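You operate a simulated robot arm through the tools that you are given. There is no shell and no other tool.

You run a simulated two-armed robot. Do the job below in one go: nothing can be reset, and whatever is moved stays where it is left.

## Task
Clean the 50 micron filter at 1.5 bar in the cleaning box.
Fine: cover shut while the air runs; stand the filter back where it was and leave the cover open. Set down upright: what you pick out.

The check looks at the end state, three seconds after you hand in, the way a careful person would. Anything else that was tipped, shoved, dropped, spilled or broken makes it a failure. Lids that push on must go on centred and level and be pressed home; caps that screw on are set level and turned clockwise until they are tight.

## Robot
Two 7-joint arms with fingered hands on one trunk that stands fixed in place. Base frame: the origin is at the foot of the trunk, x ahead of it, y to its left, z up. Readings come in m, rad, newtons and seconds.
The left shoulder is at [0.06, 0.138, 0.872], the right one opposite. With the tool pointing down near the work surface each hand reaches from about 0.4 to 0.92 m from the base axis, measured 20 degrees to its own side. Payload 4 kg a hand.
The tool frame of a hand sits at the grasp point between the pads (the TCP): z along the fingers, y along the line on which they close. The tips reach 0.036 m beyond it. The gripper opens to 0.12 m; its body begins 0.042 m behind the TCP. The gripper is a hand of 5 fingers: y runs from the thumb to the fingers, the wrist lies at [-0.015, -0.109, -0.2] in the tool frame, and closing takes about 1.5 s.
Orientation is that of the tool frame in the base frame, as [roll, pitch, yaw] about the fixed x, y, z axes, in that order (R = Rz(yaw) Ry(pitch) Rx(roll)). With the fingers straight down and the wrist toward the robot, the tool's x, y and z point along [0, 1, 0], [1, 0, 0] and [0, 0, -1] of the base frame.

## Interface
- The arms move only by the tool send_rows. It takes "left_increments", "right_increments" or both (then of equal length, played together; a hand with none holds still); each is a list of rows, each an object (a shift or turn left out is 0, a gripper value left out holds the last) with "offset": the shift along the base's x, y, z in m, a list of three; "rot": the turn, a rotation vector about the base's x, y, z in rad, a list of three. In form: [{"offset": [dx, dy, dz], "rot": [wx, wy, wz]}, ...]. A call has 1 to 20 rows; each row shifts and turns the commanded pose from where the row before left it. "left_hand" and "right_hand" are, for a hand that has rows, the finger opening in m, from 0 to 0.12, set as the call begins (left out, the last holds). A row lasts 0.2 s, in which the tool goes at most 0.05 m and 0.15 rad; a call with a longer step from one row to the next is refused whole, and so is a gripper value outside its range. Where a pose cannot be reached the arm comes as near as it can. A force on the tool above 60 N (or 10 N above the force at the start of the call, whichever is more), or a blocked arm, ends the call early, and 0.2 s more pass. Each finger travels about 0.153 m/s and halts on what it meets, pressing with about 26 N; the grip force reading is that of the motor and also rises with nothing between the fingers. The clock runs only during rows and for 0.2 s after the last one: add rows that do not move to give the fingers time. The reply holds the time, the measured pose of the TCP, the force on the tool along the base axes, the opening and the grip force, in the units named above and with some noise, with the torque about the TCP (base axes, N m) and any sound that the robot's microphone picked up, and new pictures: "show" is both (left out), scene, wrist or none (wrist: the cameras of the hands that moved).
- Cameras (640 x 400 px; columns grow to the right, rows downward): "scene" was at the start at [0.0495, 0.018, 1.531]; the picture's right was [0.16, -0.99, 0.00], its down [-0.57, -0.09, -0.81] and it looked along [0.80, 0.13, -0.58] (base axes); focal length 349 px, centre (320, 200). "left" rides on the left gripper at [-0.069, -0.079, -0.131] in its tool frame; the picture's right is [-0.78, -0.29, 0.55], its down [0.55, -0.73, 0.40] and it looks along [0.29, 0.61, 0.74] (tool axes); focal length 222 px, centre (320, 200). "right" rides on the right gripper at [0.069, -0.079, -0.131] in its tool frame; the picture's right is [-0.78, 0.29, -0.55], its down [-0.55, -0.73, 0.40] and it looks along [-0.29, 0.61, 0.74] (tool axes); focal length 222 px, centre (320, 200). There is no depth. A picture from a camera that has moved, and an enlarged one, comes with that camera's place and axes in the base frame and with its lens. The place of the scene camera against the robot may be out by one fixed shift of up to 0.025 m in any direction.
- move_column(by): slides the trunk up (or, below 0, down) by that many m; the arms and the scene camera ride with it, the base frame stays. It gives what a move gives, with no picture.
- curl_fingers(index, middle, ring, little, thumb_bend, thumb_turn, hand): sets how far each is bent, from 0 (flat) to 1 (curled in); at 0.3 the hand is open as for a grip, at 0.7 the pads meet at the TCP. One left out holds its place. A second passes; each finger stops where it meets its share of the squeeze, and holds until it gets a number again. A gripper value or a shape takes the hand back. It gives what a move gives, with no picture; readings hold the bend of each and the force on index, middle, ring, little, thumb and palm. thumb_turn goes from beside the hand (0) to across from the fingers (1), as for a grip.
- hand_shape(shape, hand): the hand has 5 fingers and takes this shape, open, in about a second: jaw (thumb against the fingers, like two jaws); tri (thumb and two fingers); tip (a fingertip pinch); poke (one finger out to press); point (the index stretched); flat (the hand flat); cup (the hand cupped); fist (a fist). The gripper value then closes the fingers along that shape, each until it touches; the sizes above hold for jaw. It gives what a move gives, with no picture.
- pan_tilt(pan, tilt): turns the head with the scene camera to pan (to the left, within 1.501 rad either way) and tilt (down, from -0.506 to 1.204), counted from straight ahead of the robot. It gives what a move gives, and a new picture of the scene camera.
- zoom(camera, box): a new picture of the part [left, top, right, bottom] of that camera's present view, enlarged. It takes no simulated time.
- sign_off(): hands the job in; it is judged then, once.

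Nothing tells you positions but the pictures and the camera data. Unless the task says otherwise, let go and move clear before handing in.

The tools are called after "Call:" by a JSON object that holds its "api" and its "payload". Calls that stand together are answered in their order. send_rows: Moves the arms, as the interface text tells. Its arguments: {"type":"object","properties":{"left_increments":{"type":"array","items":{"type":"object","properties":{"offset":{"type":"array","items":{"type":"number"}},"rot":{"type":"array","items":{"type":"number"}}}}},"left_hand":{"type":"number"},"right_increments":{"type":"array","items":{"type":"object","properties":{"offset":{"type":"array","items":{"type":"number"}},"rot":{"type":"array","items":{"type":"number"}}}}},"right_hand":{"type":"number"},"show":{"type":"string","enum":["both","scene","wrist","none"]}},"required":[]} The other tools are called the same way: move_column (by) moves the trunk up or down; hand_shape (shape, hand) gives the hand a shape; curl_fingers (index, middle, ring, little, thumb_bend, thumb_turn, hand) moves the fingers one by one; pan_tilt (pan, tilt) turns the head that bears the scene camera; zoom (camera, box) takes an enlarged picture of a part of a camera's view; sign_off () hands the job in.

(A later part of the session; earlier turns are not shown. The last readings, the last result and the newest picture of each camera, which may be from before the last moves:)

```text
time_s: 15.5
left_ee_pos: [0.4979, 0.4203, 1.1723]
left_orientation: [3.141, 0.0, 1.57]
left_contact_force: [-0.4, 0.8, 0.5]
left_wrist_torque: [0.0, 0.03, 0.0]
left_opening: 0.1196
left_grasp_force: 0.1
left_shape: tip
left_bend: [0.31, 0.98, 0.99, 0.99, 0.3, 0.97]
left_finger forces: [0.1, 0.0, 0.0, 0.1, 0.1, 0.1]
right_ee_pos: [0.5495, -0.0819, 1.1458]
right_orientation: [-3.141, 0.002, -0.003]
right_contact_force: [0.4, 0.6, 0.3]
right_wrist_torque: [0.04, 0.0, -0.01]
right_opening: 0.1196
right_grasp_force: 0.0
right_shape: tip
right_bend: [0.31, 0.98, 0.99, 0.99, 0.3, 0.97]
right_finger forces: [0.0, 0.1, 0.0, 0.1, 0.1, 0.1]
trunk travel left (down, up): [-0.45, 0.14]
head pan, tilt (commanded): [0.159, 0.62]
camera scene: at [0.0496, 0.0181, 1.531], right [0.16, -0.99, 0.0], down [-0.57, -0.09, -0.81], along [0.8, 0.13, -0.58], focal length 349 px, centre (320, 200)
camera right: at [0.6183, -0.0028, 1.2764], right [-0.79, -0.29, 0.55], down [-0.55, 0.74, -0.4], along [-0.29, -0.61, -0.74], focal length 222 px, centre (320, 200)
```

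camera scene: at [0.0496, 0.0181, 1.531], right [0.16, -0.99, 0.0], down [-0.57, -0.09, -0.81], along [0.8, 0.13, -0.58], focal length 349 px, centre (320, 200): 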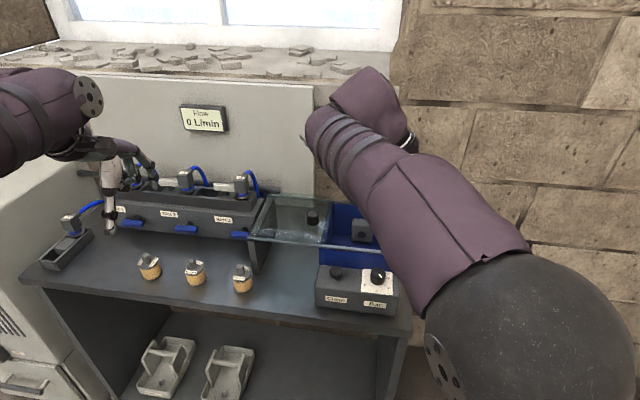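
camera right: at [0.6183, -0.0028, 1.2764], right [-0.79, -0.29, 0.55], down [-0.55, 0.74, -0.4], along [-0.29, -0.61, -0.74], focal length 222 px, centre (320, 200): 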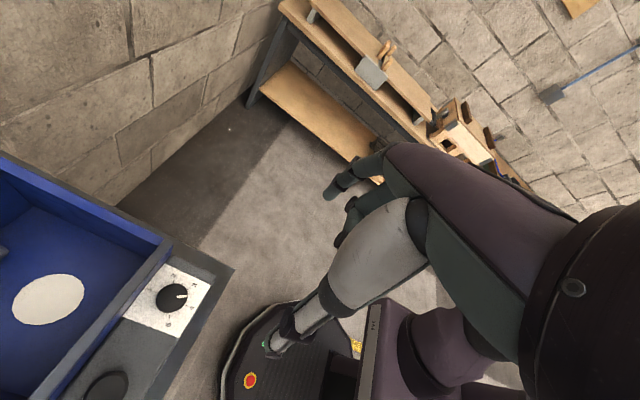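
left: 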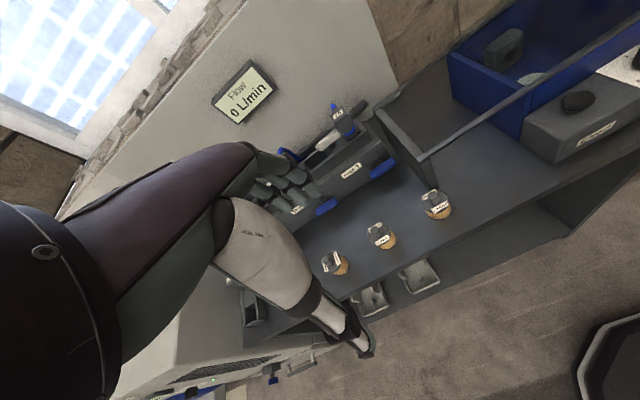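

That orientation is reachable. I'll close the pinch partway in the air to see exactly where the thumb and index tips come together.

Call:
{"api": "send_rows", "payload": {"right_hand": 0.03, "right_increments": [{"offset": [0, 0, 0]}, {"offset": [0, 0, 0]}, {"offset": [0, 0, 0]}, {"offset": [0, 0, 0]}, {"offset": [0, 0, 0]}], "show": "none"}}

Call:
{"api": "zoom", "payload": {"camera": "right", "box": [220, 130, 420, 330]}}

Call:
{"api": "zoom", "payload": {"camera": "scene", "box": [300, 80, 500, 280]}}

```text
time_s: 16.7
left_ee_pos: [0.4987, 0.4189, 1.1721]
left_orientation: [3.14, -0.001, 1.57]
left_contact_force: [-0.4, 0.6, -0.1]
left_wrist_torque: [0.01, 0.02, -0.03]
left_opening: 0.1197
left_grasp_force: 0.1
left_shape: tip
left_bend: [0.31, 0.98, 0.99, 0.99, 0.3, 0.97]
left_finger forces: [0.1, 0.0, 0.0, 0.0, 0.0, 0.1]
right_ee_pos: [0.5498, -0.0813, 1.1443]
right_orientation: [3.141, -0.001, -0.001]
right_contact_force: [-0.1, -0.3, 0.0]
right_wrist_torque: [0.0, -0.01, -0.01]
right_opening: 0.0305
right_grasp_force: 0.1
right_shape: tip
right_bend: [0.55, 0.98, 0.99, 0.99, 0.68, 1.0]
right_finger forces: [0.0, 0.0, 0.0, 0.0, 0.0, 0.1]
trunk travel left (down, up): [-0.45, 0.14]
head pan, tilt (commanded): [0.159, 0.62]
```

```text
2.00 times, centred on (320, 230) of right
camera zoom: at [0.6182, -0.0026, 1.2764], right [-0.78, -0.29, 0.55], down [-0.55, 0.73, -0.4], along [-0.29, -0.61, -0.74], focal length 444 px, centre (320, 140)
```

zoom: 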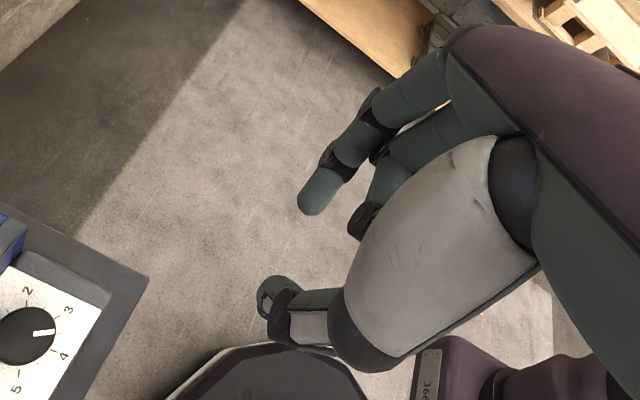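

```text
2.00 times, centred on (400, 180) of scene
camera zoom: at [0.0495, 0.0181, 1.531], right [0.16, -0.99, 0.0], down [-0.57, -0.09, -0.81], along [0.8, 0.13, -0.58], focal length 698 px, centre (160, 240)
```

zoom: 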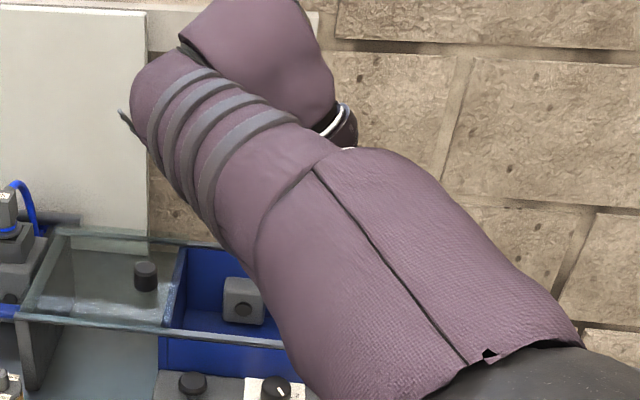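

The thumb and index tips meet symmetrically about 30 mm below the tool point, which works for the knob. I'll move above the dial at (0.6175, -0.0315), open the pinch to 6 cm and turn to the starting angle.

Call:
{"api": "send_rows", "payload": {"right_hand": 0.065, "right_increments": [{"offset": [0.017, 0.0125, -0.02], "rot": [0, 0, -0.131]}, {"offset": [0.017, 0.0125, -0.04], "rot": [0, 0, -0.131]}, {"offset": [0.017, 0.0125, -0.04], "rot": [0, 0, -0.131]}, {"offset": [0.0167, 0.0123, -0.04], "rot": [0, 0, -0.131]}, {"offset": [0, 0, 0]}], "show": "both"}}

Call:
{"api": "zoom", "payload": {"camera": "right", "box": [180, 150, 400, 370]}}

```text
time_s: 17.9
left_ee_pos: [0.4974, 0.4188, 1.1715]
left_orientation: [3.141, 0.0, 1.569]
left_contact_force: [-0.6, -0.1, 0.3]
left_wrist_torque: [0.01, -0.01, 0.0]
left_opening: 0.12
left_grasp_force: 0.1
left_shape: tip
left_bend: [0.31, 0.98, 0.99, 0.99, 0.3, 0.97]
left_finger forces: [0.1, 0.0, 0.0, 0.1, 0.0, 0.1]
right_ee_pos: [0.6159, -0.0326, 1.0052]
right_orientation: [3.141, 0.001, -0.525]
right_contact_force: [-0.5, -0.2, -0.2]
right_wrist_torque: [0.01, 0.0, 0.0]
right_opening: 0.0647
right_grasp_force: 0.0
right_shape: tip
right_bend: [0.41, 0.98, 0.99, 0.99, 0.52, 1.0]
right_finger forces: [0.0, 0.0, 0.0, 0.1, 0.0, 0.0]
trunk travel left (down, up): [-0.45, 0.14]
head pan, tilt (commanded): [0.159, 0.62]
camera scene: at [0.049, 0.018, 1.5311], right [0.16, -0.99, 0.0], down [-0.57, -0.09, -0.81], along [0.8, 0.13, -0.58], focal length 349 px, centre (320, 200)
camera right: at [0.7152, 0.0016, 1.1356], right [-0.82, 0.14, 0.55], down [-0.11, 0.91, -0.4], along [-0.56, -0.39, -0.74], focal length 222 px, centre (320, 200)
```

scene: 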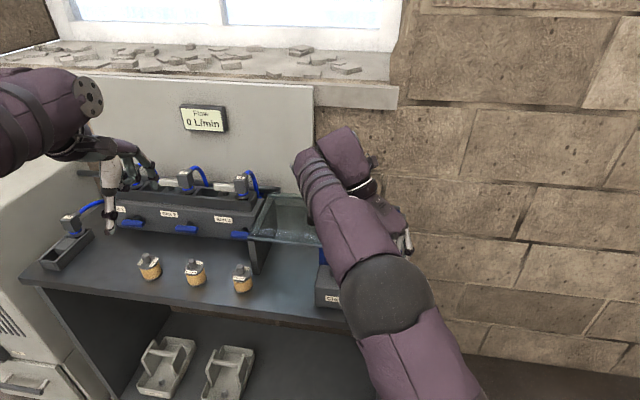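
right: 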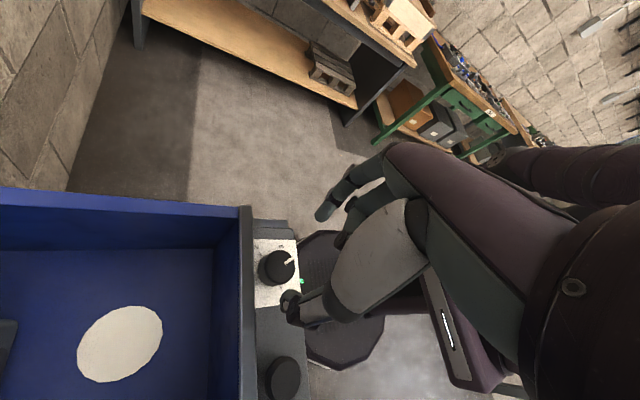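

```text
1.82 times, centred on (290, 260) of right
camera zoom: at [0.7152, 0.0016, 1.1356], right [-0.82, 0.14, 0.55], down [-0.11, 0.91, -0.4], along [-0.56, -0.39, -0.74], focal length 404 px, centre (374, 91)
```

zoom: 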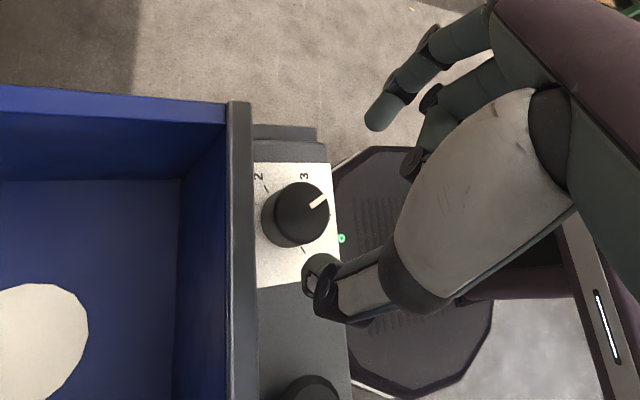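

The pinch is centred over the knob to within about 2 mm. I'll narrow it to 5 cm and come down around the knob.

Call:
{"api": "send_rows", "payload": {"right_hand": 0.052, "right_increments": [{"offset": [0, 0, 0]}, {"offset": [0, 0, -0.02]}, {"offset": [0, 0, -0.02]}, {"offset": [0, 0, -0.02]}, {"offset": [0, 0, -0.014]}, {"offset": [0, 0, 0]}], "show": "wrist"}}

Call:
{"api": "zoom", "payload": {"camera": "right", "box": [200, 170, 380, 350]}}

```text
time_s: 19.3
left_ee_pos: [0.4974, 0.419, 1.1727]
left_orientation: [-3.141, 0.0, 1.57]
left_contact_force: [0.1, 0.3, 0.3]
left_wrist_torque: [0.0, -0.02, 0.02]
left_opening: 0.1196
left_grasp_force: 0.0
left_shape: tip
left_bend: [0.31, 0.98, 0.99, 0.99, 0.3, 0.97]
left_finger forces: [0.0, 0.1, 0.0, 0.0, 0.0, 0.0]
right_ee_pos: [0.6161, -0.0321, 0.9315]
right_orientation: [3.142, -0.001, -0.526]
right_contact_force: [-1.1, -0.4, 8.7]
right_wrist_torque: [-0.17, 0.09, 0.0]
right_opening: 0.0529
right_grasp_force: 0.1
right_shape: tip
right_bend: [0.45, 0.98, 0.99, 0.99, 0.63, 1.0]
right_finger forces: [7.2, 0.0, 0.0, 0.0, 1.9, 0.0]
trunk travel left (down, up): [-0.45, 0.14]
head pan, tilt (commanded): [0.159, 0.62]
camera right: at [0.7152, 0.0021, 1.0626], right [-0.83, 0.14, 0.55], down [-0.11, 0.91, -0.4], along [-0.55, -0.39, -0.74], focal length 222 px, centre (320, 200)
```

right: 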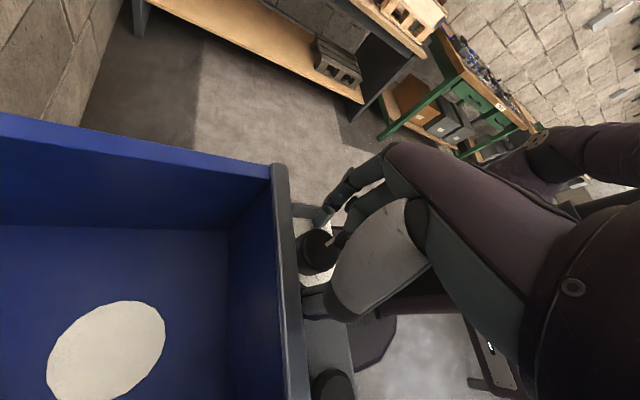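

```text
2.22 times, centred on (290, 260) of right
camera zoom: at [0.7152, 0.0021, 1.0626], right [-0.83, 0.14, 0.55], down [-0.11, 0.91, -0.4], along [-0.55, -0.39, -0.74], focal length 494 px, centre (387, 67)
```

zoom: 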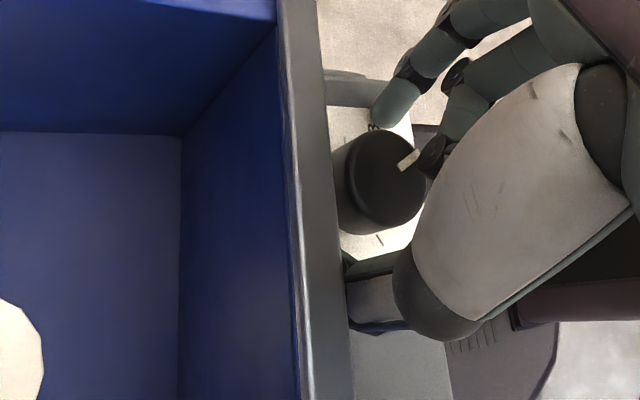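

The tips have just touched the panel. I'll lift 3 mm and then close on the knob.

Call:
{"api": "send_rows", "payload": {"right_hand": 0.02, "right_increments": [{"offset": [0, 0, 0.003]}, {"offset": [0, 0, 0]}, {"offset": [0, 0, 0]}, {"offset": [0, 0, 0]}, {"offset": [0, 0, 0]}], "show": "wrist"}}

Call:
{"api": "zoom", "payload": {"camera": "right", "box": [240, 170, 380, 310]}}

```text
time_s: 20.5
left_ee_pos: [0.499, 0.4199, 1.1712]
left_orientation: [3.141, 0.001, 1.571]
left_contact_force: [0.5, -0.4, 0.0]
left_wrist_torque: [-0.01, -0.02, 0.0]
left_opening: 0.1199
left_grasp_force: 0.1
left_shape: tip
left_bend: [0.31, 0.98, 0.99, 0.99, 0.3, 0.97]
left_finger forces: [0.0, 0.0, 0.1, 0.0, 0.0, 0.0]
right_ee_pos: [0.6168, -0.0321, 0.9329]
right_orientation: [-3.141, 0.003, -0.524]
right_contact_force: [-0.4, 4.8, -10.0]
right_wrist_torque: [0.12, 0.04, 0.01]
right_opening: 0.0301
right_grasp_force: 25.8
right_shape: tip
right_bend: [0.56, 1.0, 1.0, 1.0, 0.69, 1.0]
right_finger forces: [19.7, 0.1, 0.0, 0.0, 24.1, 0.0]
trunk travel left (down, up): [-0.45, 0.14]
head pan, tilt (commanded): [0.159, 0.62]
camera right: at [0.7163, 0.0021, 1.0633], right [-0.82, 0.14, 0.55], down [-0.11, 0.91, -0.4], along [-0.56, -0.39, -0.74], focal length 222 px, centre (320, 200)
```

right: 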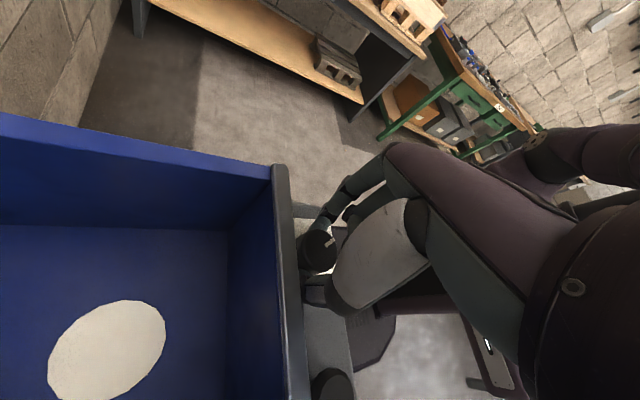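

```text
2.86 times, centred on (310, 240) of right
camera zoom: at [0.7163, 0.0021, 1.0633], right [-0.82, 0.14, 0.55], down [-0.11, 0.91, -0.4], along [-0.56, -0.39, -0.74], focal length 635 px, centre (349, 86)
```

zoom: 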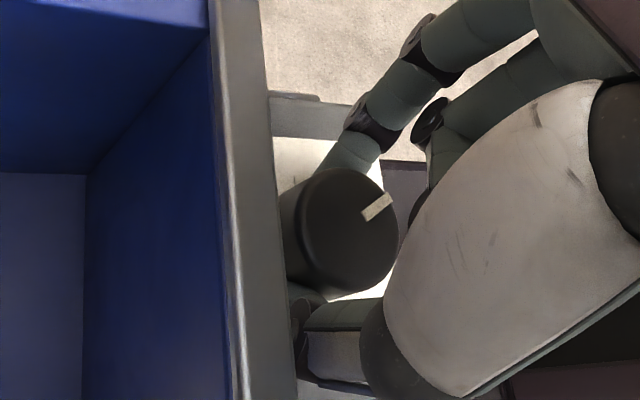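

The knob is gripped at 30 mm. Now I'll turn 60° counter-clockwise.

Call:
{"api": "send_rows", "payload": {"right_increments": [{"rot": [0, 0, 0.105]}, {"rot": [0, 0, 0.105]}, {"rot": [0, 0, 0.105]}, {"rot": [0, 0, 0.105]}, {"rot": [0, 0, 0.105]}, {"rot": [0, 0, 0.105]}, {"rot": [0, 0, 0.105]}, {"rot": [0, 0, 0.105]}, {"rot": [0, 0, 0.105]}, {"rot": [0, 0, 0.105]}, {"offset": [0, 0, 0]}], "show": "wrist"}}

Call:
{"api": "zoom", "payload": {"camera": "right", "box": [220, 150, 380, 310]}}

```text
time_s: 22.9
left_ee_pos: [0.4996, 0.4202, 1.1722]
left_orientation: [-3.141, 0.001, 1.571]
left_contact_force: [0.7, 0.1, 0.6]
left_wrist_torque: [-0.02, -0.01, -0.01]
left_opening: 0.1196
left_grasp_force: 0.0
left_shape: tip
left_bend: [0.31, 0.98, 0.99, 0.99, 0.3, 0.97]
left_finger forces: [0.1, 0.1, 0.1, 0.1, 0.0, 0.0]
right_ee_pos: [0.6173, -0.0327, 0.9339]
right_orientation: [3.141, 0.001, 0.529]
right_contact_force: [1.3, 6.2, -17.1]
right_wrist_torque: [0.14, -0.01, 0.0]
right_opening: 0.0288
right_grasp_force: 26.3
right_shape: tip
right_bend: [0.57, 1.0, 1.0, 1.0, 0.69, 1.0]
right_finger forces: [19.6, 0.0, 0.0, 0.0, 24.4, 0.0]
trunk travel left (down, up): [-0.45, 0.14]
head pan, tilt (commanded): [0.159, 0.62]
camera right: at [0.6372, 0.0718, 1.0642], right [-0.53, -0.65, 0.55], down [-0.85, 0.36, -0.4], along [0.06, -0.67, -0.74], focal length 222 px, centre (320, 200)
```

right: 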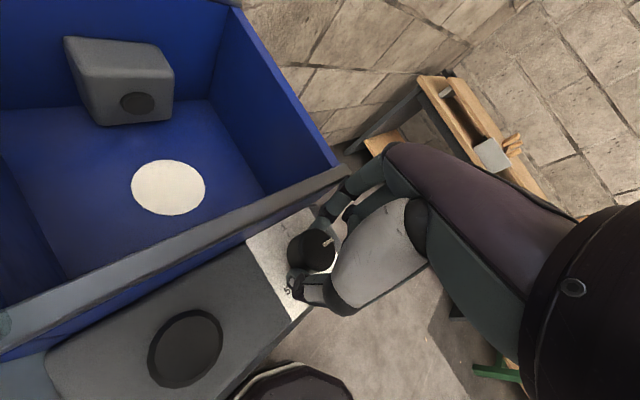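

```text
2.50 times, centred on (300, 230) of right
camera zoom: at [0.6372, 0.0718, 1.0642], right [-0.53, -0.65, 0.55], down [-0.85, 0.36, -0.4], along [0.06, -0.67, -0.74], focal length 555 px, centre (370, 125)
```

zoom: 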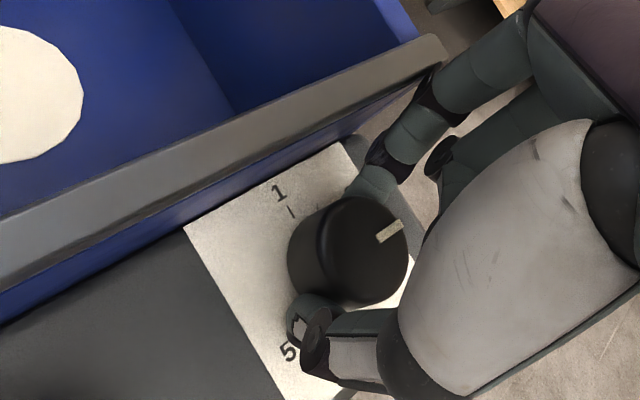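

The knob turned with the hand, so it should now read about 2.5. I'll open the pinch, lift slightly, turn the hand back and check the pointer.

Call:
{"api": "send_rows", "payload": {"right_hand": 0.05, "right_increments": [{"offset": [0, 0, 0]}, {"offset": [0, 0, 0.002]}, {"offset": [0, 0, 0.02]}, {"offset": [0, 0, 0.02]}, {"rot": [0, 0, -0.105]}, {"rot": [0, 0, -0.105]}, {"rot": [0, 0, -0.105]}, {"rot": [0, 0, -0.105]}, {"rot": [0, 0, -0.105]}, {"rot": [0, 0, -0.105]}, {"rot": [0, 0, -0.105]}, {"rot": [0, 0, -0.105]}, {"rot": [0, 0, -0.105]}, {"rot": [0, 0, -0.105]}, {"offset": [0, 0, 0]}], "show": "wrist"}}

Call:
{"api": "zoom", "payload": {"camera": "right", "box": [220, 170, 380, 330]}}

```text
time_s: 26.1
left_ee_pos: [0.4984, 0.4193, 1.1707]
left_orientation: [3.141, 0.0, 1.571]
left_contact_force: [0.3, 0.1, -0.1]
left_wrist_torque: [0.0, 0.01, 0.01]
left_opening: 0.1195
left_grasp_force: 0.0
left_shape: tip
left_bend: [0.31, 0.98, 0.99, 0.99, 0.3, 0.97]
left_finger forces: [0.0, 0.0, 0.0, 0.0, 0.1, 0.0]
right_ee_pos: [0.6167, -0.0324, 0.9761]
right_orientation: [3.14, -0.001, -0.525]
right_contact_force: [0.3, 0.3, -0.6]
right_wrist_torque: [-0.02, 0.01, -0.04]
right_opening: 0.05
right_grasp_force: 0.1
right_shape: tip
right_bend: [0.46, 0.98, 0.99, 0.99, 0.64, 1.0]
right_finger forces: [0.0, 0.0, 0.1, 0.0, 0.1, 0.0]
trunk travel left (down, up): [-0.45, 0.14]
head pan, tilt (commanded): [0.159, 0.62]
camera right: at [0.716, 0.0013, 1.1071], right [-0.82, 0.14, 0.55], down [-0.11, 0.91, -0.4], along [-0.56, -0.39, -0.74], focal length 222 px, centre (320, 200)
```

right: 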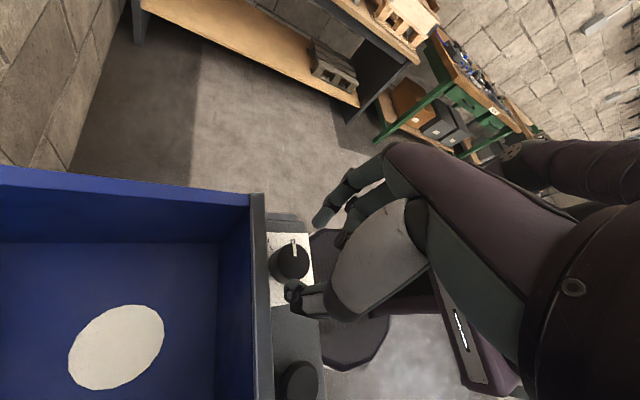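

```text
2.50 times, centred on (300, 250) of right
camera zoom: at [0.716, 0.0013, 1.1071], right [-0.82, 0.14, 0.55], down [-0.11, 0.91, -0.4], along [-0.56, -0.39, -0.74], focal length 555 px, centre (370, 75)
```

zoom: 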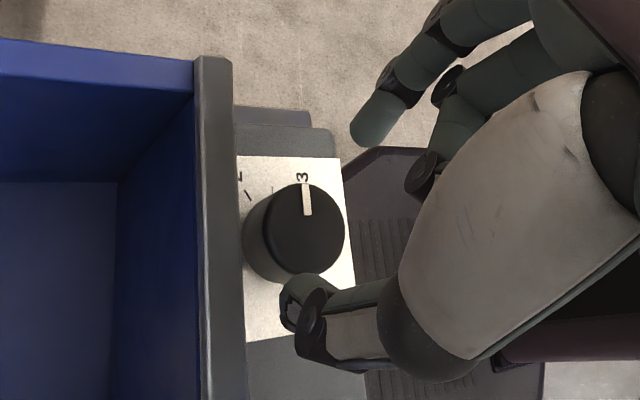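

The pointer now reads about 2.6, so I need roughly another 68° counter-clockwise. I'll turn the hand back a little more, come down, regrip and turn.

Call:
{"api": "send_rows", "payload": {"right_increments": [{"rot": [0, 0, -0.09]}, {"offset": [0, 0, -0.02]}, {"offset": [0, 0, -0.021]}, {"offset": [0, 0, 0]}], "show": "none"}}

Call:
{"api": "send_rows", "payload": {"right_hand": 0.02, "right_increments": [{"offset": [0, 0, 0]}, {"offset": [0, 0, 0]}, {"offset": [0, 0, 0]}, {"offset": [0, 0, 0]}], "show": "wrist"}}

Call:
{"api": "zoom", "payload": {"camera": "right", "box": [240, 170, 380, 310]}}

```text
time_s: 27.1
left_ee_pos: [0.4983, 0.4192, 1.1711]
left_orientation: [-3.141, 0.001, 1.57]
left_contact_force: [0.3, 0.2, -0.1]
left_wrist_torque: [-0.01, 0.0, 0.01]
left_opening: 0.1196
left_grasp_force: 0.0
left_shape: tip
left_bend: [0.31, 0.98, 0.99, 0.99, 0.3, 0.97]
left_finger forces: [0.0, 0.1, 0.0, 0.0, 0.1, 0.1]
right_ee_pos: [0.6171, -0.0339, 0.9341]
right_orientation: [3.141, 0.0, -0.615]
right_contact_force: [-0.5, 0.6, 0.2]
right_wrist_torque: [0.0, 0.0, 0.0]
right_opening: 0.0498
right_grasp_force: 0.1
right_shape: tip
right_bend: [0.46, 0.98, 0.99, 0.99, 0.64, 1.0]
right_finger forces: [0.0, 0.1, 0.0, 0.0, 0.0, 0.1]
trunk travel left (down, up): [-0.45, 0.14]
head pan, tilt (commanded): [0.159, 0.62]
```

```text
time_s: 28.1
left_ee_pos: [0.4978, 0.4193, 1.1709]
left_orientation: [-3.141, 0.0, 1.57]
left_contact_force: [0.0, 0.7, -0.6]
left_wrist_torque: [0.04, 0.04, 0.01]
left_opening: 0.1196
left_grasp_force: 0.0
left_shape: tip
left_bend: [0.31, 0.98, 0.99, 0.99, 0.3, 0.97]
left_finger forces: [0.0, 0.0, 0.1, 0.0, 0.0, 0.0]
right_ee_pos: [0.6169, -0.0331, 0.9348]
right_orientation: [-3.14, 0.0, -0.614]
right_contact_force: [1.9, 3.0, -2.6]
right_wrist_torque: [0.11, 0.0, 0.03]
right_opening: 0.0267
right_grasp_force: 26.6
right_shape: tip
right_bend: [0.58, 1.0, 1.0, 1.0, 0.68, 1.0]
right_finger forces: [22.0, 0.0, 0.1, 0.0, 25.0, 0.0]
trunk travel left (down, up): [-0.45, 0.14]
head pan, tilt (commanded): [0.159, 0.62]
camera right: at [0.7185, -0.0077, 1.0656], right [-0.81, 0.21, 0.55], down [-0.03, 0.92, -0.4], along [-0.59, -0.34, -0.74], focal length 222 px, centre (320, 200)
```

right: 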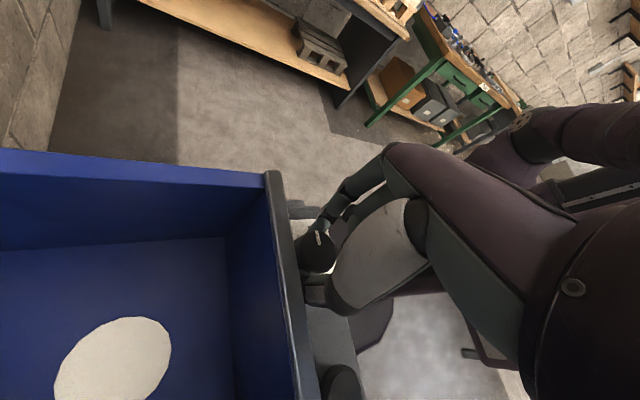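

```text
2.86 times, centred on (310, 240) of right
camera zoom: at [0.7185, -0.0077, 1.0656], right [-0.81, 0.21, 0.55], down [-0.03, 0.92, -0.4], along [-0.59, -0.34, -0.74], focal length 635 px, centre (349, 86)
```

zoom: 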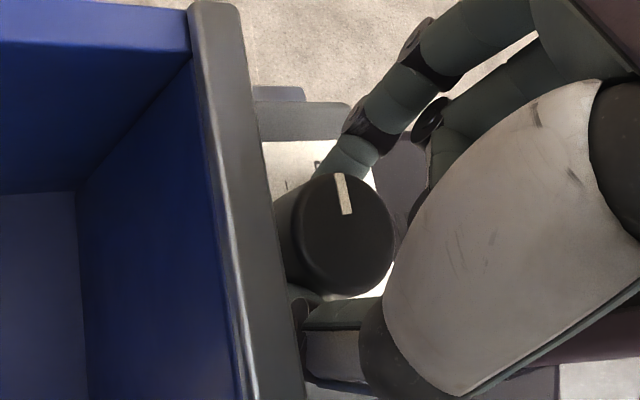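

The regrip is solid. Now I'll turn about 64° counter-clockwise.

Call:
{"api": "send_rows", "payload": {"right_increments": [{"rot": [0, 0, 0.101]}, {"rot": [0, 0, 0.101]}, {"rot": [0, 0, 0.101]}, {"rot": [0, 0, 0.101]}, {"rot": [0, 0, 0.101]}, {"rot": [0, 0, 0.101]}, {"rot": [0, 0, 0.101]}, {"rot": [0, 0, 0.101]}, {"rot": [0, 0, 0.101]}, {"rot": [0, 0, 0.101]}, {"rot": [0, 0, 0.101]}, {"offset": [0, 0, 0]}], "show": "wrist"}}

Call:
{"api": "zoom", "payload": {"camera": "right", "box": [240, 170, 380, 310]}}

```text
time_s: 30.7
left_ee_pos: [0.4994, 0.42, 1.1721]
left_orientation: [-3.141, -0.001, 1.571]
left_contact_force: [-1.2, -0.4, -1.5]
left_wrist_torque: [-0.01, -0.02, 0.02]
left_opening: 0.1194
left_grasp_force: 0.0
left_shape: tip
left_bend: [0.31, 0.98, 0.99, 0.99, 0.3, 0.97]
left_finger forces: [0.1, 0.1, 0.0, 0.1, 0.0, 0.0]
right_ee_pos: [0.6173, -0.0323, 0.9346]
right_orientation: [3.141, 0.0, 0.499]
right_contact_force: [5.9, 2.6, -3.1]
right_wrist_torque: [0.07, -0.15, -0.01]
right_opening: 0.0265
right_grasp_force: 26.0
right_shape: tip
right_bend: [0.58, 1.0, 1.0, 1.0, 0.68, 1.0]
right_finger forces: [24.9, 0.1, 0.0, 0.0, 24.9, 0.1]
trunk travel left (down, up): [-0.45, 0.14]
head pan, tilt (commanded): [0.159, 0.62]
camera right: at [0.6398, 0.0711, 1.0658], right [-0.55, -0.63, 0.55], down [-0.83, 0.38, -0.4], along [0.04, -0.68, -0.74], focal length 222 px, centre (320, 200)
```

right: 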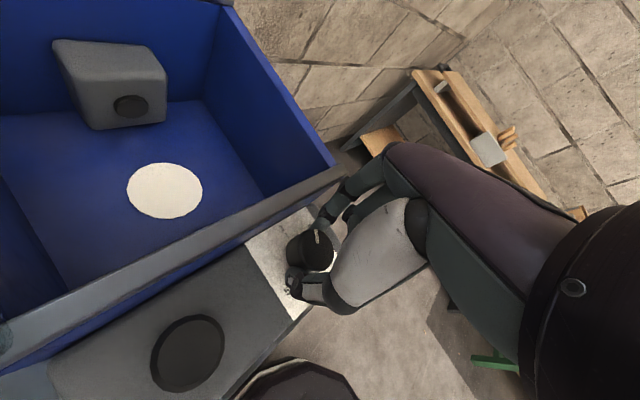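

```text
2.86 times, centred on (310, 240) of right
camera zoom: at [0.6398, 0.0711, 1.0658], right [-0.55, -0.63, 0.55], down [-0.83, 0.38, -0.4], along [0.04, -0.68, -0.74], focal length 635 px, centre (349, 86)
```

zoom: 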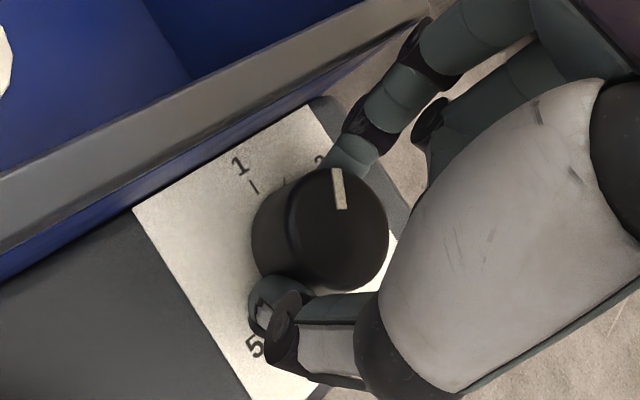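

The pointer measures about 61°, close to the 1.5 mark. I'll release, lift off and check it from a clear view.

Call:
{"api": "send_rows", "payload": {"right_hand": 0.05, "right_increments": [{"offset": [0, 0, 0]}, {"offset": [0, 0, 0.002]}, {"offset": [0, 0, 0.03]}, {"offset": [0, 0, 0.04]}, {"offset": [0, 0, 0.04]}, {"offset": [0, 0, 0.04]}, {"offset": [-0.03, 0, 0.03], "rot": [0, 0, 0.14]}, {"offset": [-0.03, 0, 0.03], "rot": [0, 0, 0.14]}, {"offset": [-0.03, 0, 0], "rot": [0, 0, 0.14]}, {"offset": [-0.02, 0, 0], "rot": [0, 0, 0.14]}, {"offset": [0, 0, 0], "rot": [0, 0, 0.14]}, {"offset": [0, 0, 0], "rot": [0, 0, 0.14]}, {"offset": [0, 0, 0], "rot": [0, 0, 0.14]}, {"offset": [0, 0, 0], "rot": [0, 0, 0.092]}, {"offset": [0, 0, 0]}], "show": "both"}}

```text
time_s: 33.9
left_ee_pos: [0.4983, 0.4196, 1.1719]
left_orientation: [-3.141, 0.002, 1.571]
left_contact_force: [0.3, 0.1, -0.5]
left_wrist_torque: [0.0, -0.03, -0.02]
left_opening: 0.1198
left_grasp_force: 0.0
left_shape: tip
left_bend: [0.31, 0.98, 0.99, 0.99, 0.3, 0.97]
left_finger forces: [0.0, 0.0, 0.1, 0.1, 0.0, 0.1]
right_ee_pos: [0.5064, -0.0329, 1.1462]
right_orientation: [-3.141, 0.001, 1.57]
right_contact_force: [1.1, 0.3, 0.0]
right_wrist_torque: [-0.05, 0.0, -0.01]
right_opening: 0.0498
right_grasp_force: 0.1
right_shape: tip
right_bend: [0.46, 0.98, 0.99, 0.99, 0.64, 1.0]
right_finger forces: [0.1, 0.0, 0.0, 0.0, 0.1, 0.0]
trunk travel left (down, up): [-0.45, 0.14]
head pan, tilt (commanded): [0.159, 0.62]
camera scene: at [0.0495, 0.0181, 1.531], right [0.16, -0.99, 0.0], down [-0.57, -0.09, -0.81], along [0.8, 0.13, -0.58], focal length 349 px, centre (320, 200)
camera right: at [0.4267, 0.0366, 1.278], right [0.29, -0.78, 0.55], down [-0.73, -0.55, -0.4], along [0.61, -0.29, -0.74], focal length 222 px, centre (320, 200)
```

scene: 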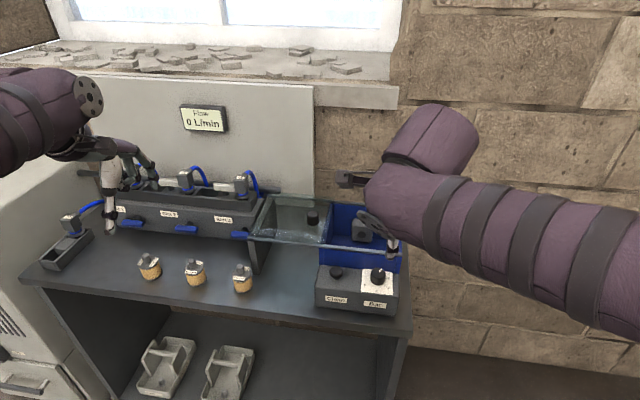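
right: 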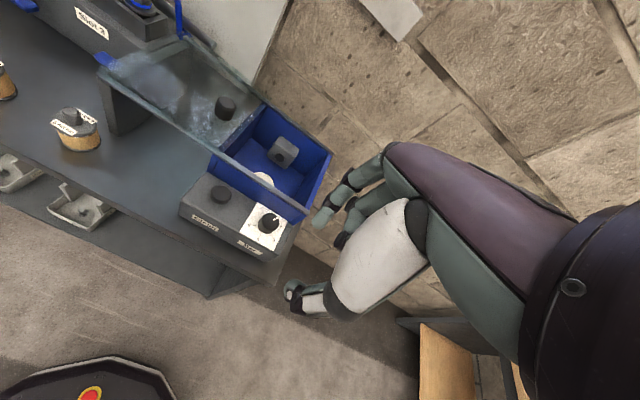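

Call:
{"api": "zoom", "payload": {"camera": "right", "box": [240, 196, 300, 256]}}

Call:
{"api": "zoom", "payload": {"camera": "scene", "box": [350, 255, 406, 300]}}

```text
6.67 times, centred on (270, 226) of right
camera zoom: at [0.4267, 0.0366, 1.278], right [0.29, -0.78, 0.55], down [-0.73, -0.55, -0.4], along [0.61, -0.29, -0.74], focal length 1481 px, centre (653, 27)
```

zoom: 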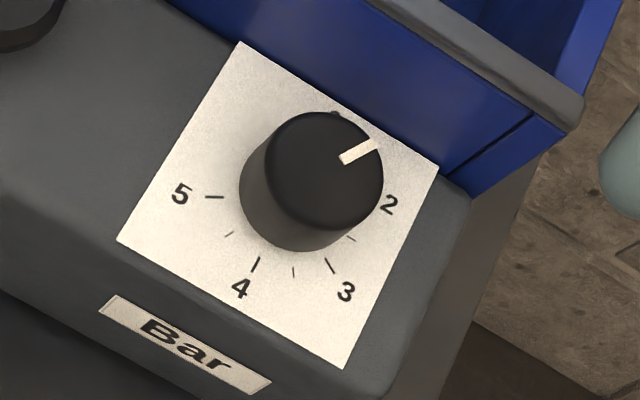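

```text
8.89 times, centred on (378, 278) of scene
camera zoom: at [0.0495, 0.0181, 1.531], right [0.16, -0.99, 0.0], down [-0.57, -0.09, -0.81], along [0.8, 0.13, -0.58], focal length 3100 px, centre (-196, -489)
```

zoom: 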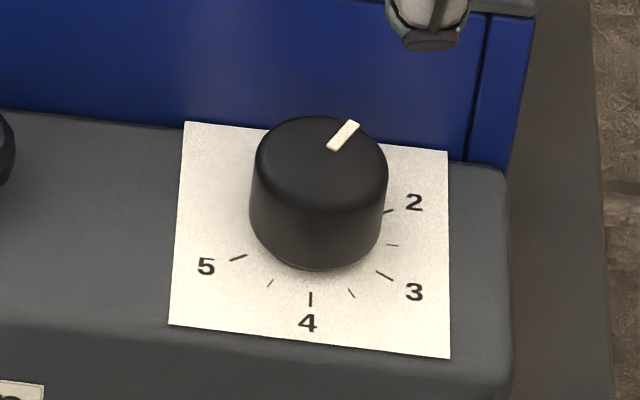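

The dial reads 1.5 within measuring error: three estimates put the pointer at 59–61°, against 60° wanted. I'll park the right hand out to the right and lower the left hand toward the 50 micron filter for a second view.

Call:
{"api": "send_rows", "payload": {"right_increments": [{"offset": [-0.01, -0.041, 0]}, {"offset": [-0.01, -0.041, 0]}, {"offset": [-0.01, -0.041, 0]}, {"offset": [-0.01, -0.041, 0]}, {"offset": [-0.01, -0.041, 0]}, {"offset": [-0.006, -0.041, 0]}], "left_increments": [{"offset": [0, -0.02, -0.02]}, {"offset": [0, -0.02, -0.02]}, {"offset": [0, 0, -0.03]}, {"offset": [0, 0, -0.03]}, {"offset": [0, 0, 0]}, {"offset": [0, 0, 0]}], "show": "both"}}

Call:
{"api": "zoom", "payload": {"camera": "left", "box": [280, 180, 420, 320]}}

```text
time_s: 35.3
left_ee_pos: [0.499, 0.3798, 1.0714]
left_orientation: [3.14, 0.0, 1.569]
left_contact_force: [-0.6, -0.6, 0.3]
left_wrist_torque: [0.04, -0.02, -0.02]
left_opening: 0.1199
left_grasp_force: 0.1
left_shape: tip
left_bend: [0.31, 0.98, 0.99, 0.99, 0.3, 0.97]
left_finger forces: [0.0, 0.0, 0.0, 0.0, 0.1, 0.0]
right_ee_pos: [0.4536, -0.2809, 1.1472]
right_orientation: [-3.141, 0.0, 1.572]
right_contact_force: [-0.2, -0.1, 0.9]
right_wrist_torque: [-0.03, -0.03, 0.0]
right_opening: 0.0497
right_grasp_force: 0.1
right_shape: tip
right_bend: [0.46, 0.98, 0.99, 0.99, 0.64, 1.0]
right_finger forces: [0.0, 0.0, 0.0, 0.0, 0.0, 0.0]
trunk travel left (down, up): [-0.45, 0.14]
head pan, tilt (commanded): [0.159, 0.62]
camera scene: at [0.0494, 0.0176, 1.531], right [0.16, -0.99, 0.0], down [-0.57, -0.09, -0.81], along [0.8, 0.13, -0.58], focal length 349 px, centre (320, 200)
camera right: at [0.3732, -0.2107, 1.2773], right [0.29, -0.78, 0.55], down [-0.74, -0.55, -0.4], along [0.61, -0.29, -0.74], focal length 222 px, centre (320, 200)
camera left: at [0.4196, 0.311, 1.2017], right [-0.29, -0.78, -0.55], down [-0.73, 0.55, -0.4], along [0.61, 0.29, -0.74], focal length 222 px, centre (320, 200)
```

scene: 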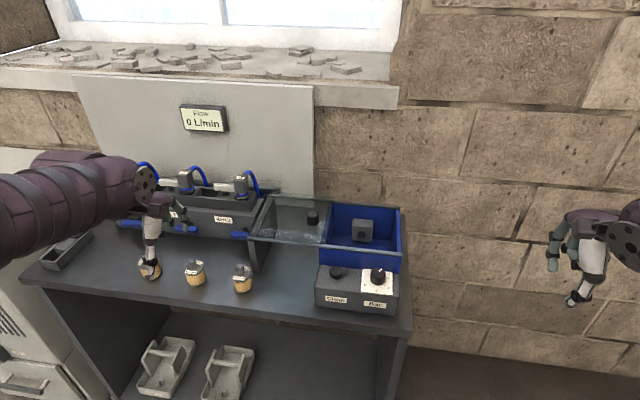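
right: 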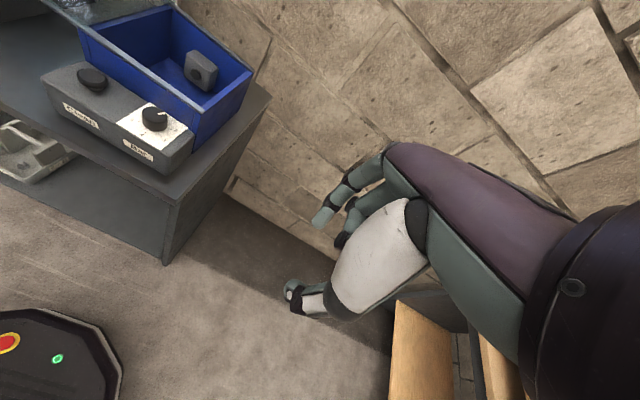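
left: 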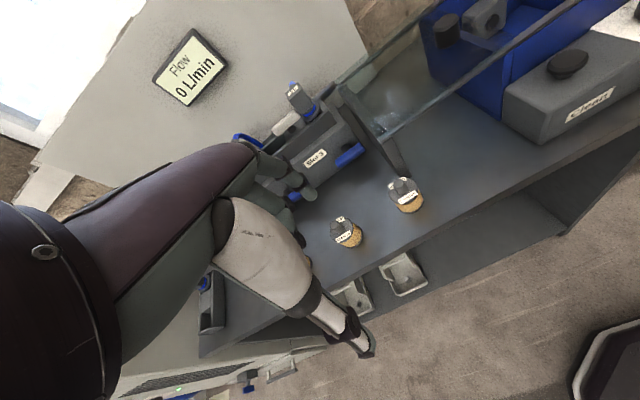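

```text
2.86 times, centred on (350, 250) of left
camera zoom: at [0.4196, 0.311, 1.2017], right [-0.29, -0.78, -0.55], down [-0.73, 0.55, -0.4], along [0.61, 0.29, -0.74], focal length 635 px, centre (234, 57)
```

zoom: 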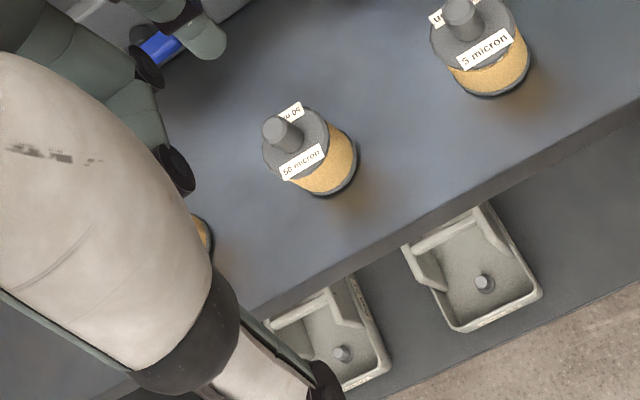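

From the left-hand camera, the 50 micron filter stands at about (0.610, 0.425). Its cap is near z 0.869 and its stem, about 16 mm wide, tops out near 0.897. I'll take the left pinch above the stem and check alignment.

Call:
{"api": "send_rows", "payload": {"left_hand": 0.055, "left_increments": [{"offset": [0.037, 0.015, 0]}, {"offset": [0.037, 0.015, -0.01]}, {"offset": [0.037, 0.015, -0.02]}, {"offset": [0, 0, -0.04]}, {"offset": [0, 0, 0]}], "show": "both"}}

Call:
{"api": "zoom", "payload": {"camera": "left", "box": [230, 180, 410, 360]}}

Call:
{"api": "zoom", "payload": {"camera": "scene", "box": [110, 150, 290, 300]}}

```text
time_s: 36.5
left_ee_pos: [0.6073, 0.4249, 0.997]
left_orientation: [-3.141, 0.0, 1.569]
left_contact_force: [-0.9, 1.3, -0.5]
left_wrist_torque: [0.0, -0.01, 0.04]
left_opening: 0.0555
left_grasp_force: 0.1
left_shape: tip
left_bend: [0.44, 0.98, 0.99, 0.99, 0.6, 1.0]
left_finger forces: [0.0, 0.0, 0.0, 0.0, 0.0, 0.0]
right_ee_pos: [0.4543, -0.2809, 1.1469]
right_orientation: [-3.141, 0.0, 1.568]
right_contact_force: [0.6, 0.2, -0.2]
right_wrist_torque: [-0.02, 0.01, -0.01]
right_opening: 0.0499
right_grasp_force: 0.1
right_shape: tip
right_bend: [0.46, 0.98, 0.99, 0.99, 0.64, 1.0]
right_finger forces: [0.0, 0.0, 0.0, 0.0, 0.0, 0.0]
trunk travel left (down, up): [-0.45, 0.14]
head pan, tilt (commanded): [0.159, 0.62]
camera scene: at [0.0494, 0.0179, 1.531], right [0.16, -0.99, 0.0], down [-0.57, -0.09, -0.81], along [0.8, 0.13, -0.58], focal length 349 px, centre (320, 200)
camera left: at [0.5284, 0.357, 1.1285], right [-0.29, -0.78, -0.55], down [-0.73, 0.55, -0.4], along [0.61, 0.29, -0.74], focal length 222 px, centre (320, 200)
```

scene: 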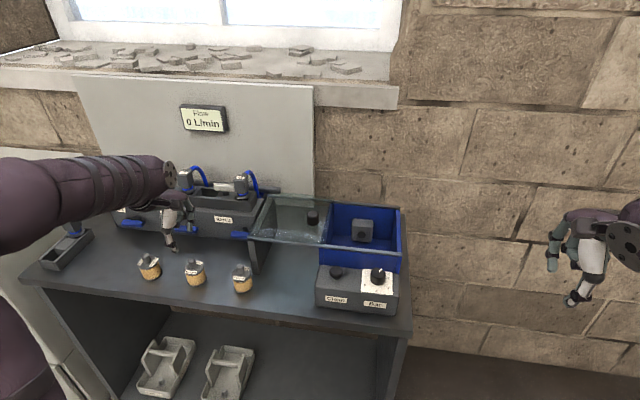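
left: 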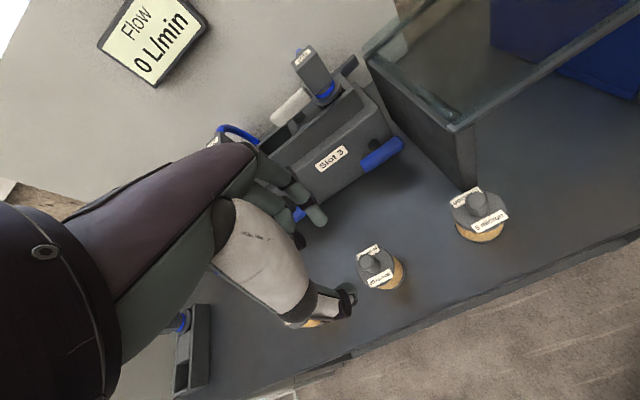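

```text
2.22 times, centred on (320, 270) of left
camera zoom: at [0.5284, 0.357, 1.1285], right [-0.29, -0.78, -0.55], down [-0.73, 0.55, -0.4], along [0.61, 0.29, -0.74], focal length 494 px, centre (320, 44)
```

zoom: 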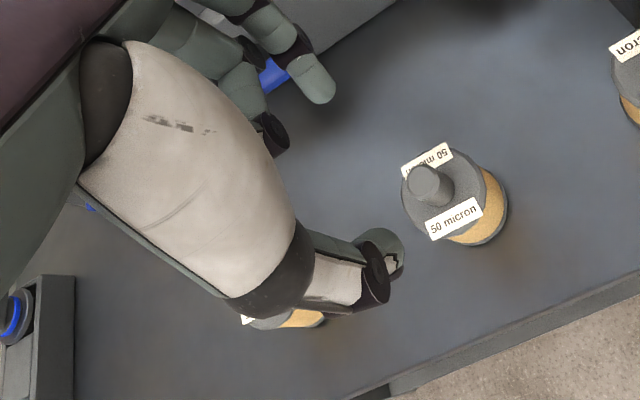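

```text
2.67 times, centred on (200, 225) of scene
camera zoom: at [0.0494, 0.0179, 1.531], right [0.16, -0.99, 0.0], down [-0.57, -0.09, -0.81], along [0.8, 0.13, -0.58], focal length 930 px, centre (640, 133)
```

zoom: 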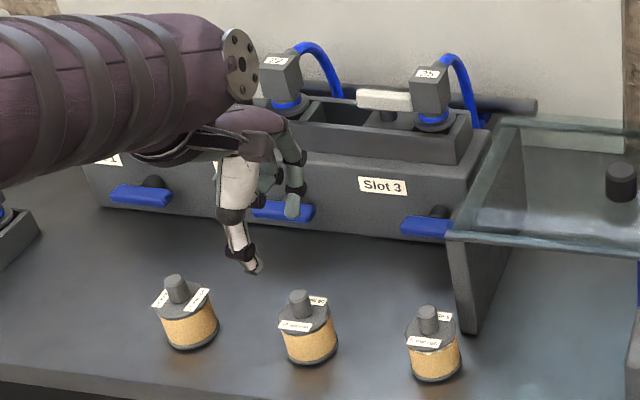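

The pinch is aligned over the stem to within a couple of millimetres. I'll come down around the stem with the pinch open and stop just above the cap.

Call:
{"api": "send_rows", "payload": {"left_hand": 0.05, "left_increments": [{"offset": [0.001, -0.0005, -0.03]}, {"offset": [0, 0, -0.03]}, {"offset": [0, 0, -0.02]}, {"offset": [0, 0, 0]}], "show": "both"}}

Call:
{"api": "zoom", "payload": {"camera": "left", "box": [250, 180, 410, 340]}}

Call:
{"api": "zoom", "payload": {"camera": "scene", "box": [130, 190, 260, 300]}}

```text
time_s: 37.5
left_ee_pos: [0.6097, 0.4252, 0.9197]
left_orientation: [-3.141, 0.0, 1.572]
left_contact_force: [0.5, 0.3, -0.2]
left_wrist_torque: [-0.02, 0.02, 0.02]
left_opening: 0.0503
left_grasp_force: 0.1
left_shape: tip
left_bend: [0.46, 0.98, 0.99, 0.99, 0.64, 1.0]
left_finger forces: [0.0, 0.0, 0.0, 0.0, 0.0, 0.0]
right_ee_pos: [0.4533, -0.2804, 1.1466]
right_orientation: [3.141, -0.002, 1.569]
right_contact_force: [0.6, -0.1, 0.3]
right_wrist_torque: [-0.02, 0.03, -0.01]
right_opening: 0.05
right_grasp_force: 0.0
right_shape: tip
right_bend: [0.46, 0.98, 0.99, 0.99, 0.64, 1.0]
right_finger forces: [0.0, 0.0, 0.0, 0.1, 0.0, 0.1]
trunk travel left (down, up): [-0.45, 0.14]
head pan, tilt (commanded): [0.159, 0.62]
camera scene: at [0.0495, 0.0179, 1.531], right [0.16, -0.99, 0.0], down [-0.57, -0.09, -0.81], along [0.8, 0.13, -0.58], focal length 349 px, centre (320, 200)
camera left: at [0.5302, 0.3562, 1.05], right [-0.29, -0.78, -0.55], down [-0.73, 0.55, -0.4], along [0.61, 0.29, -0.74], focal length 222 px, centre (320, 200)
```

scene: 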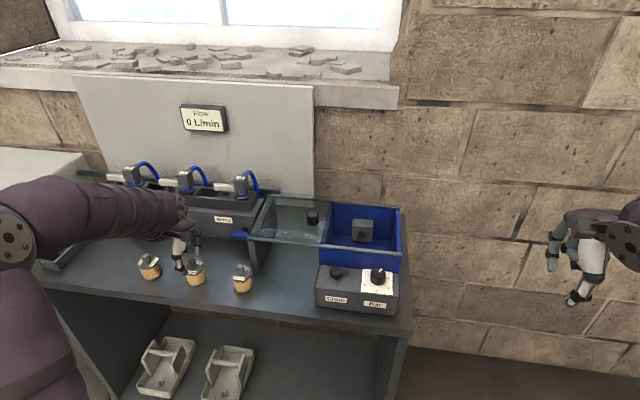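
left: 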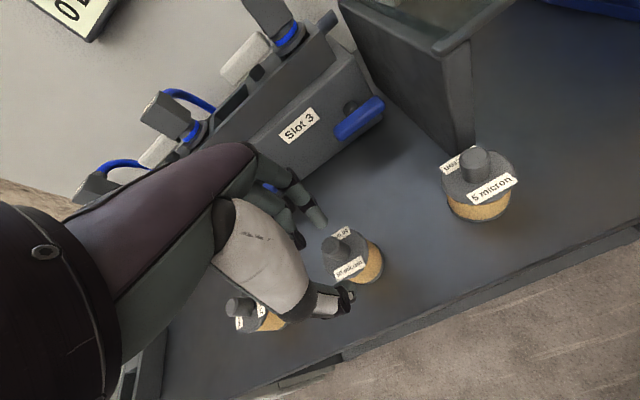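

```text
2.50 times, centred on (330, 260) of left
camera zoom: at [0.5302, 0.3562, 1.05], right [-0.29, -0.78, -0.55], down [-0.73, 0.55, -0.4], along [0.61, 0.29, -0.74], focal length 555 px, centre (295, 50)
```

zoom: 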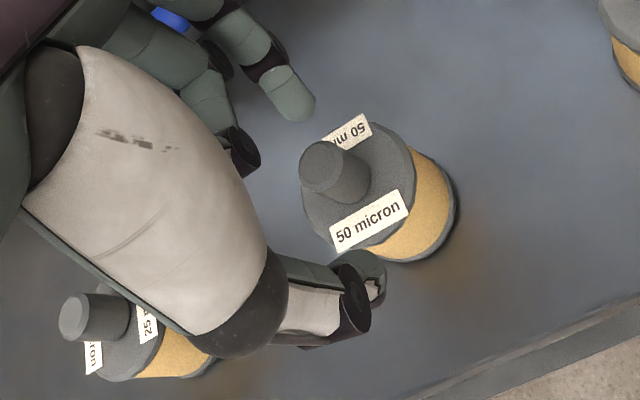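

```text
3.64 times, centred on (195, 245) of scene
camera zoom: at [0.0495, 0.0179, 1.531], right [0.16, -0.99, 0.0], down [-0.57, -0.09, -0.81], along [0.8, 0.13, -0.58], focal length 1268 px, centre (774, 36)
```

zoom: 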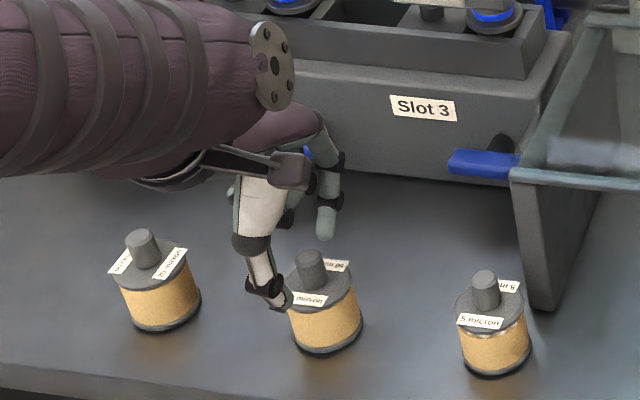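

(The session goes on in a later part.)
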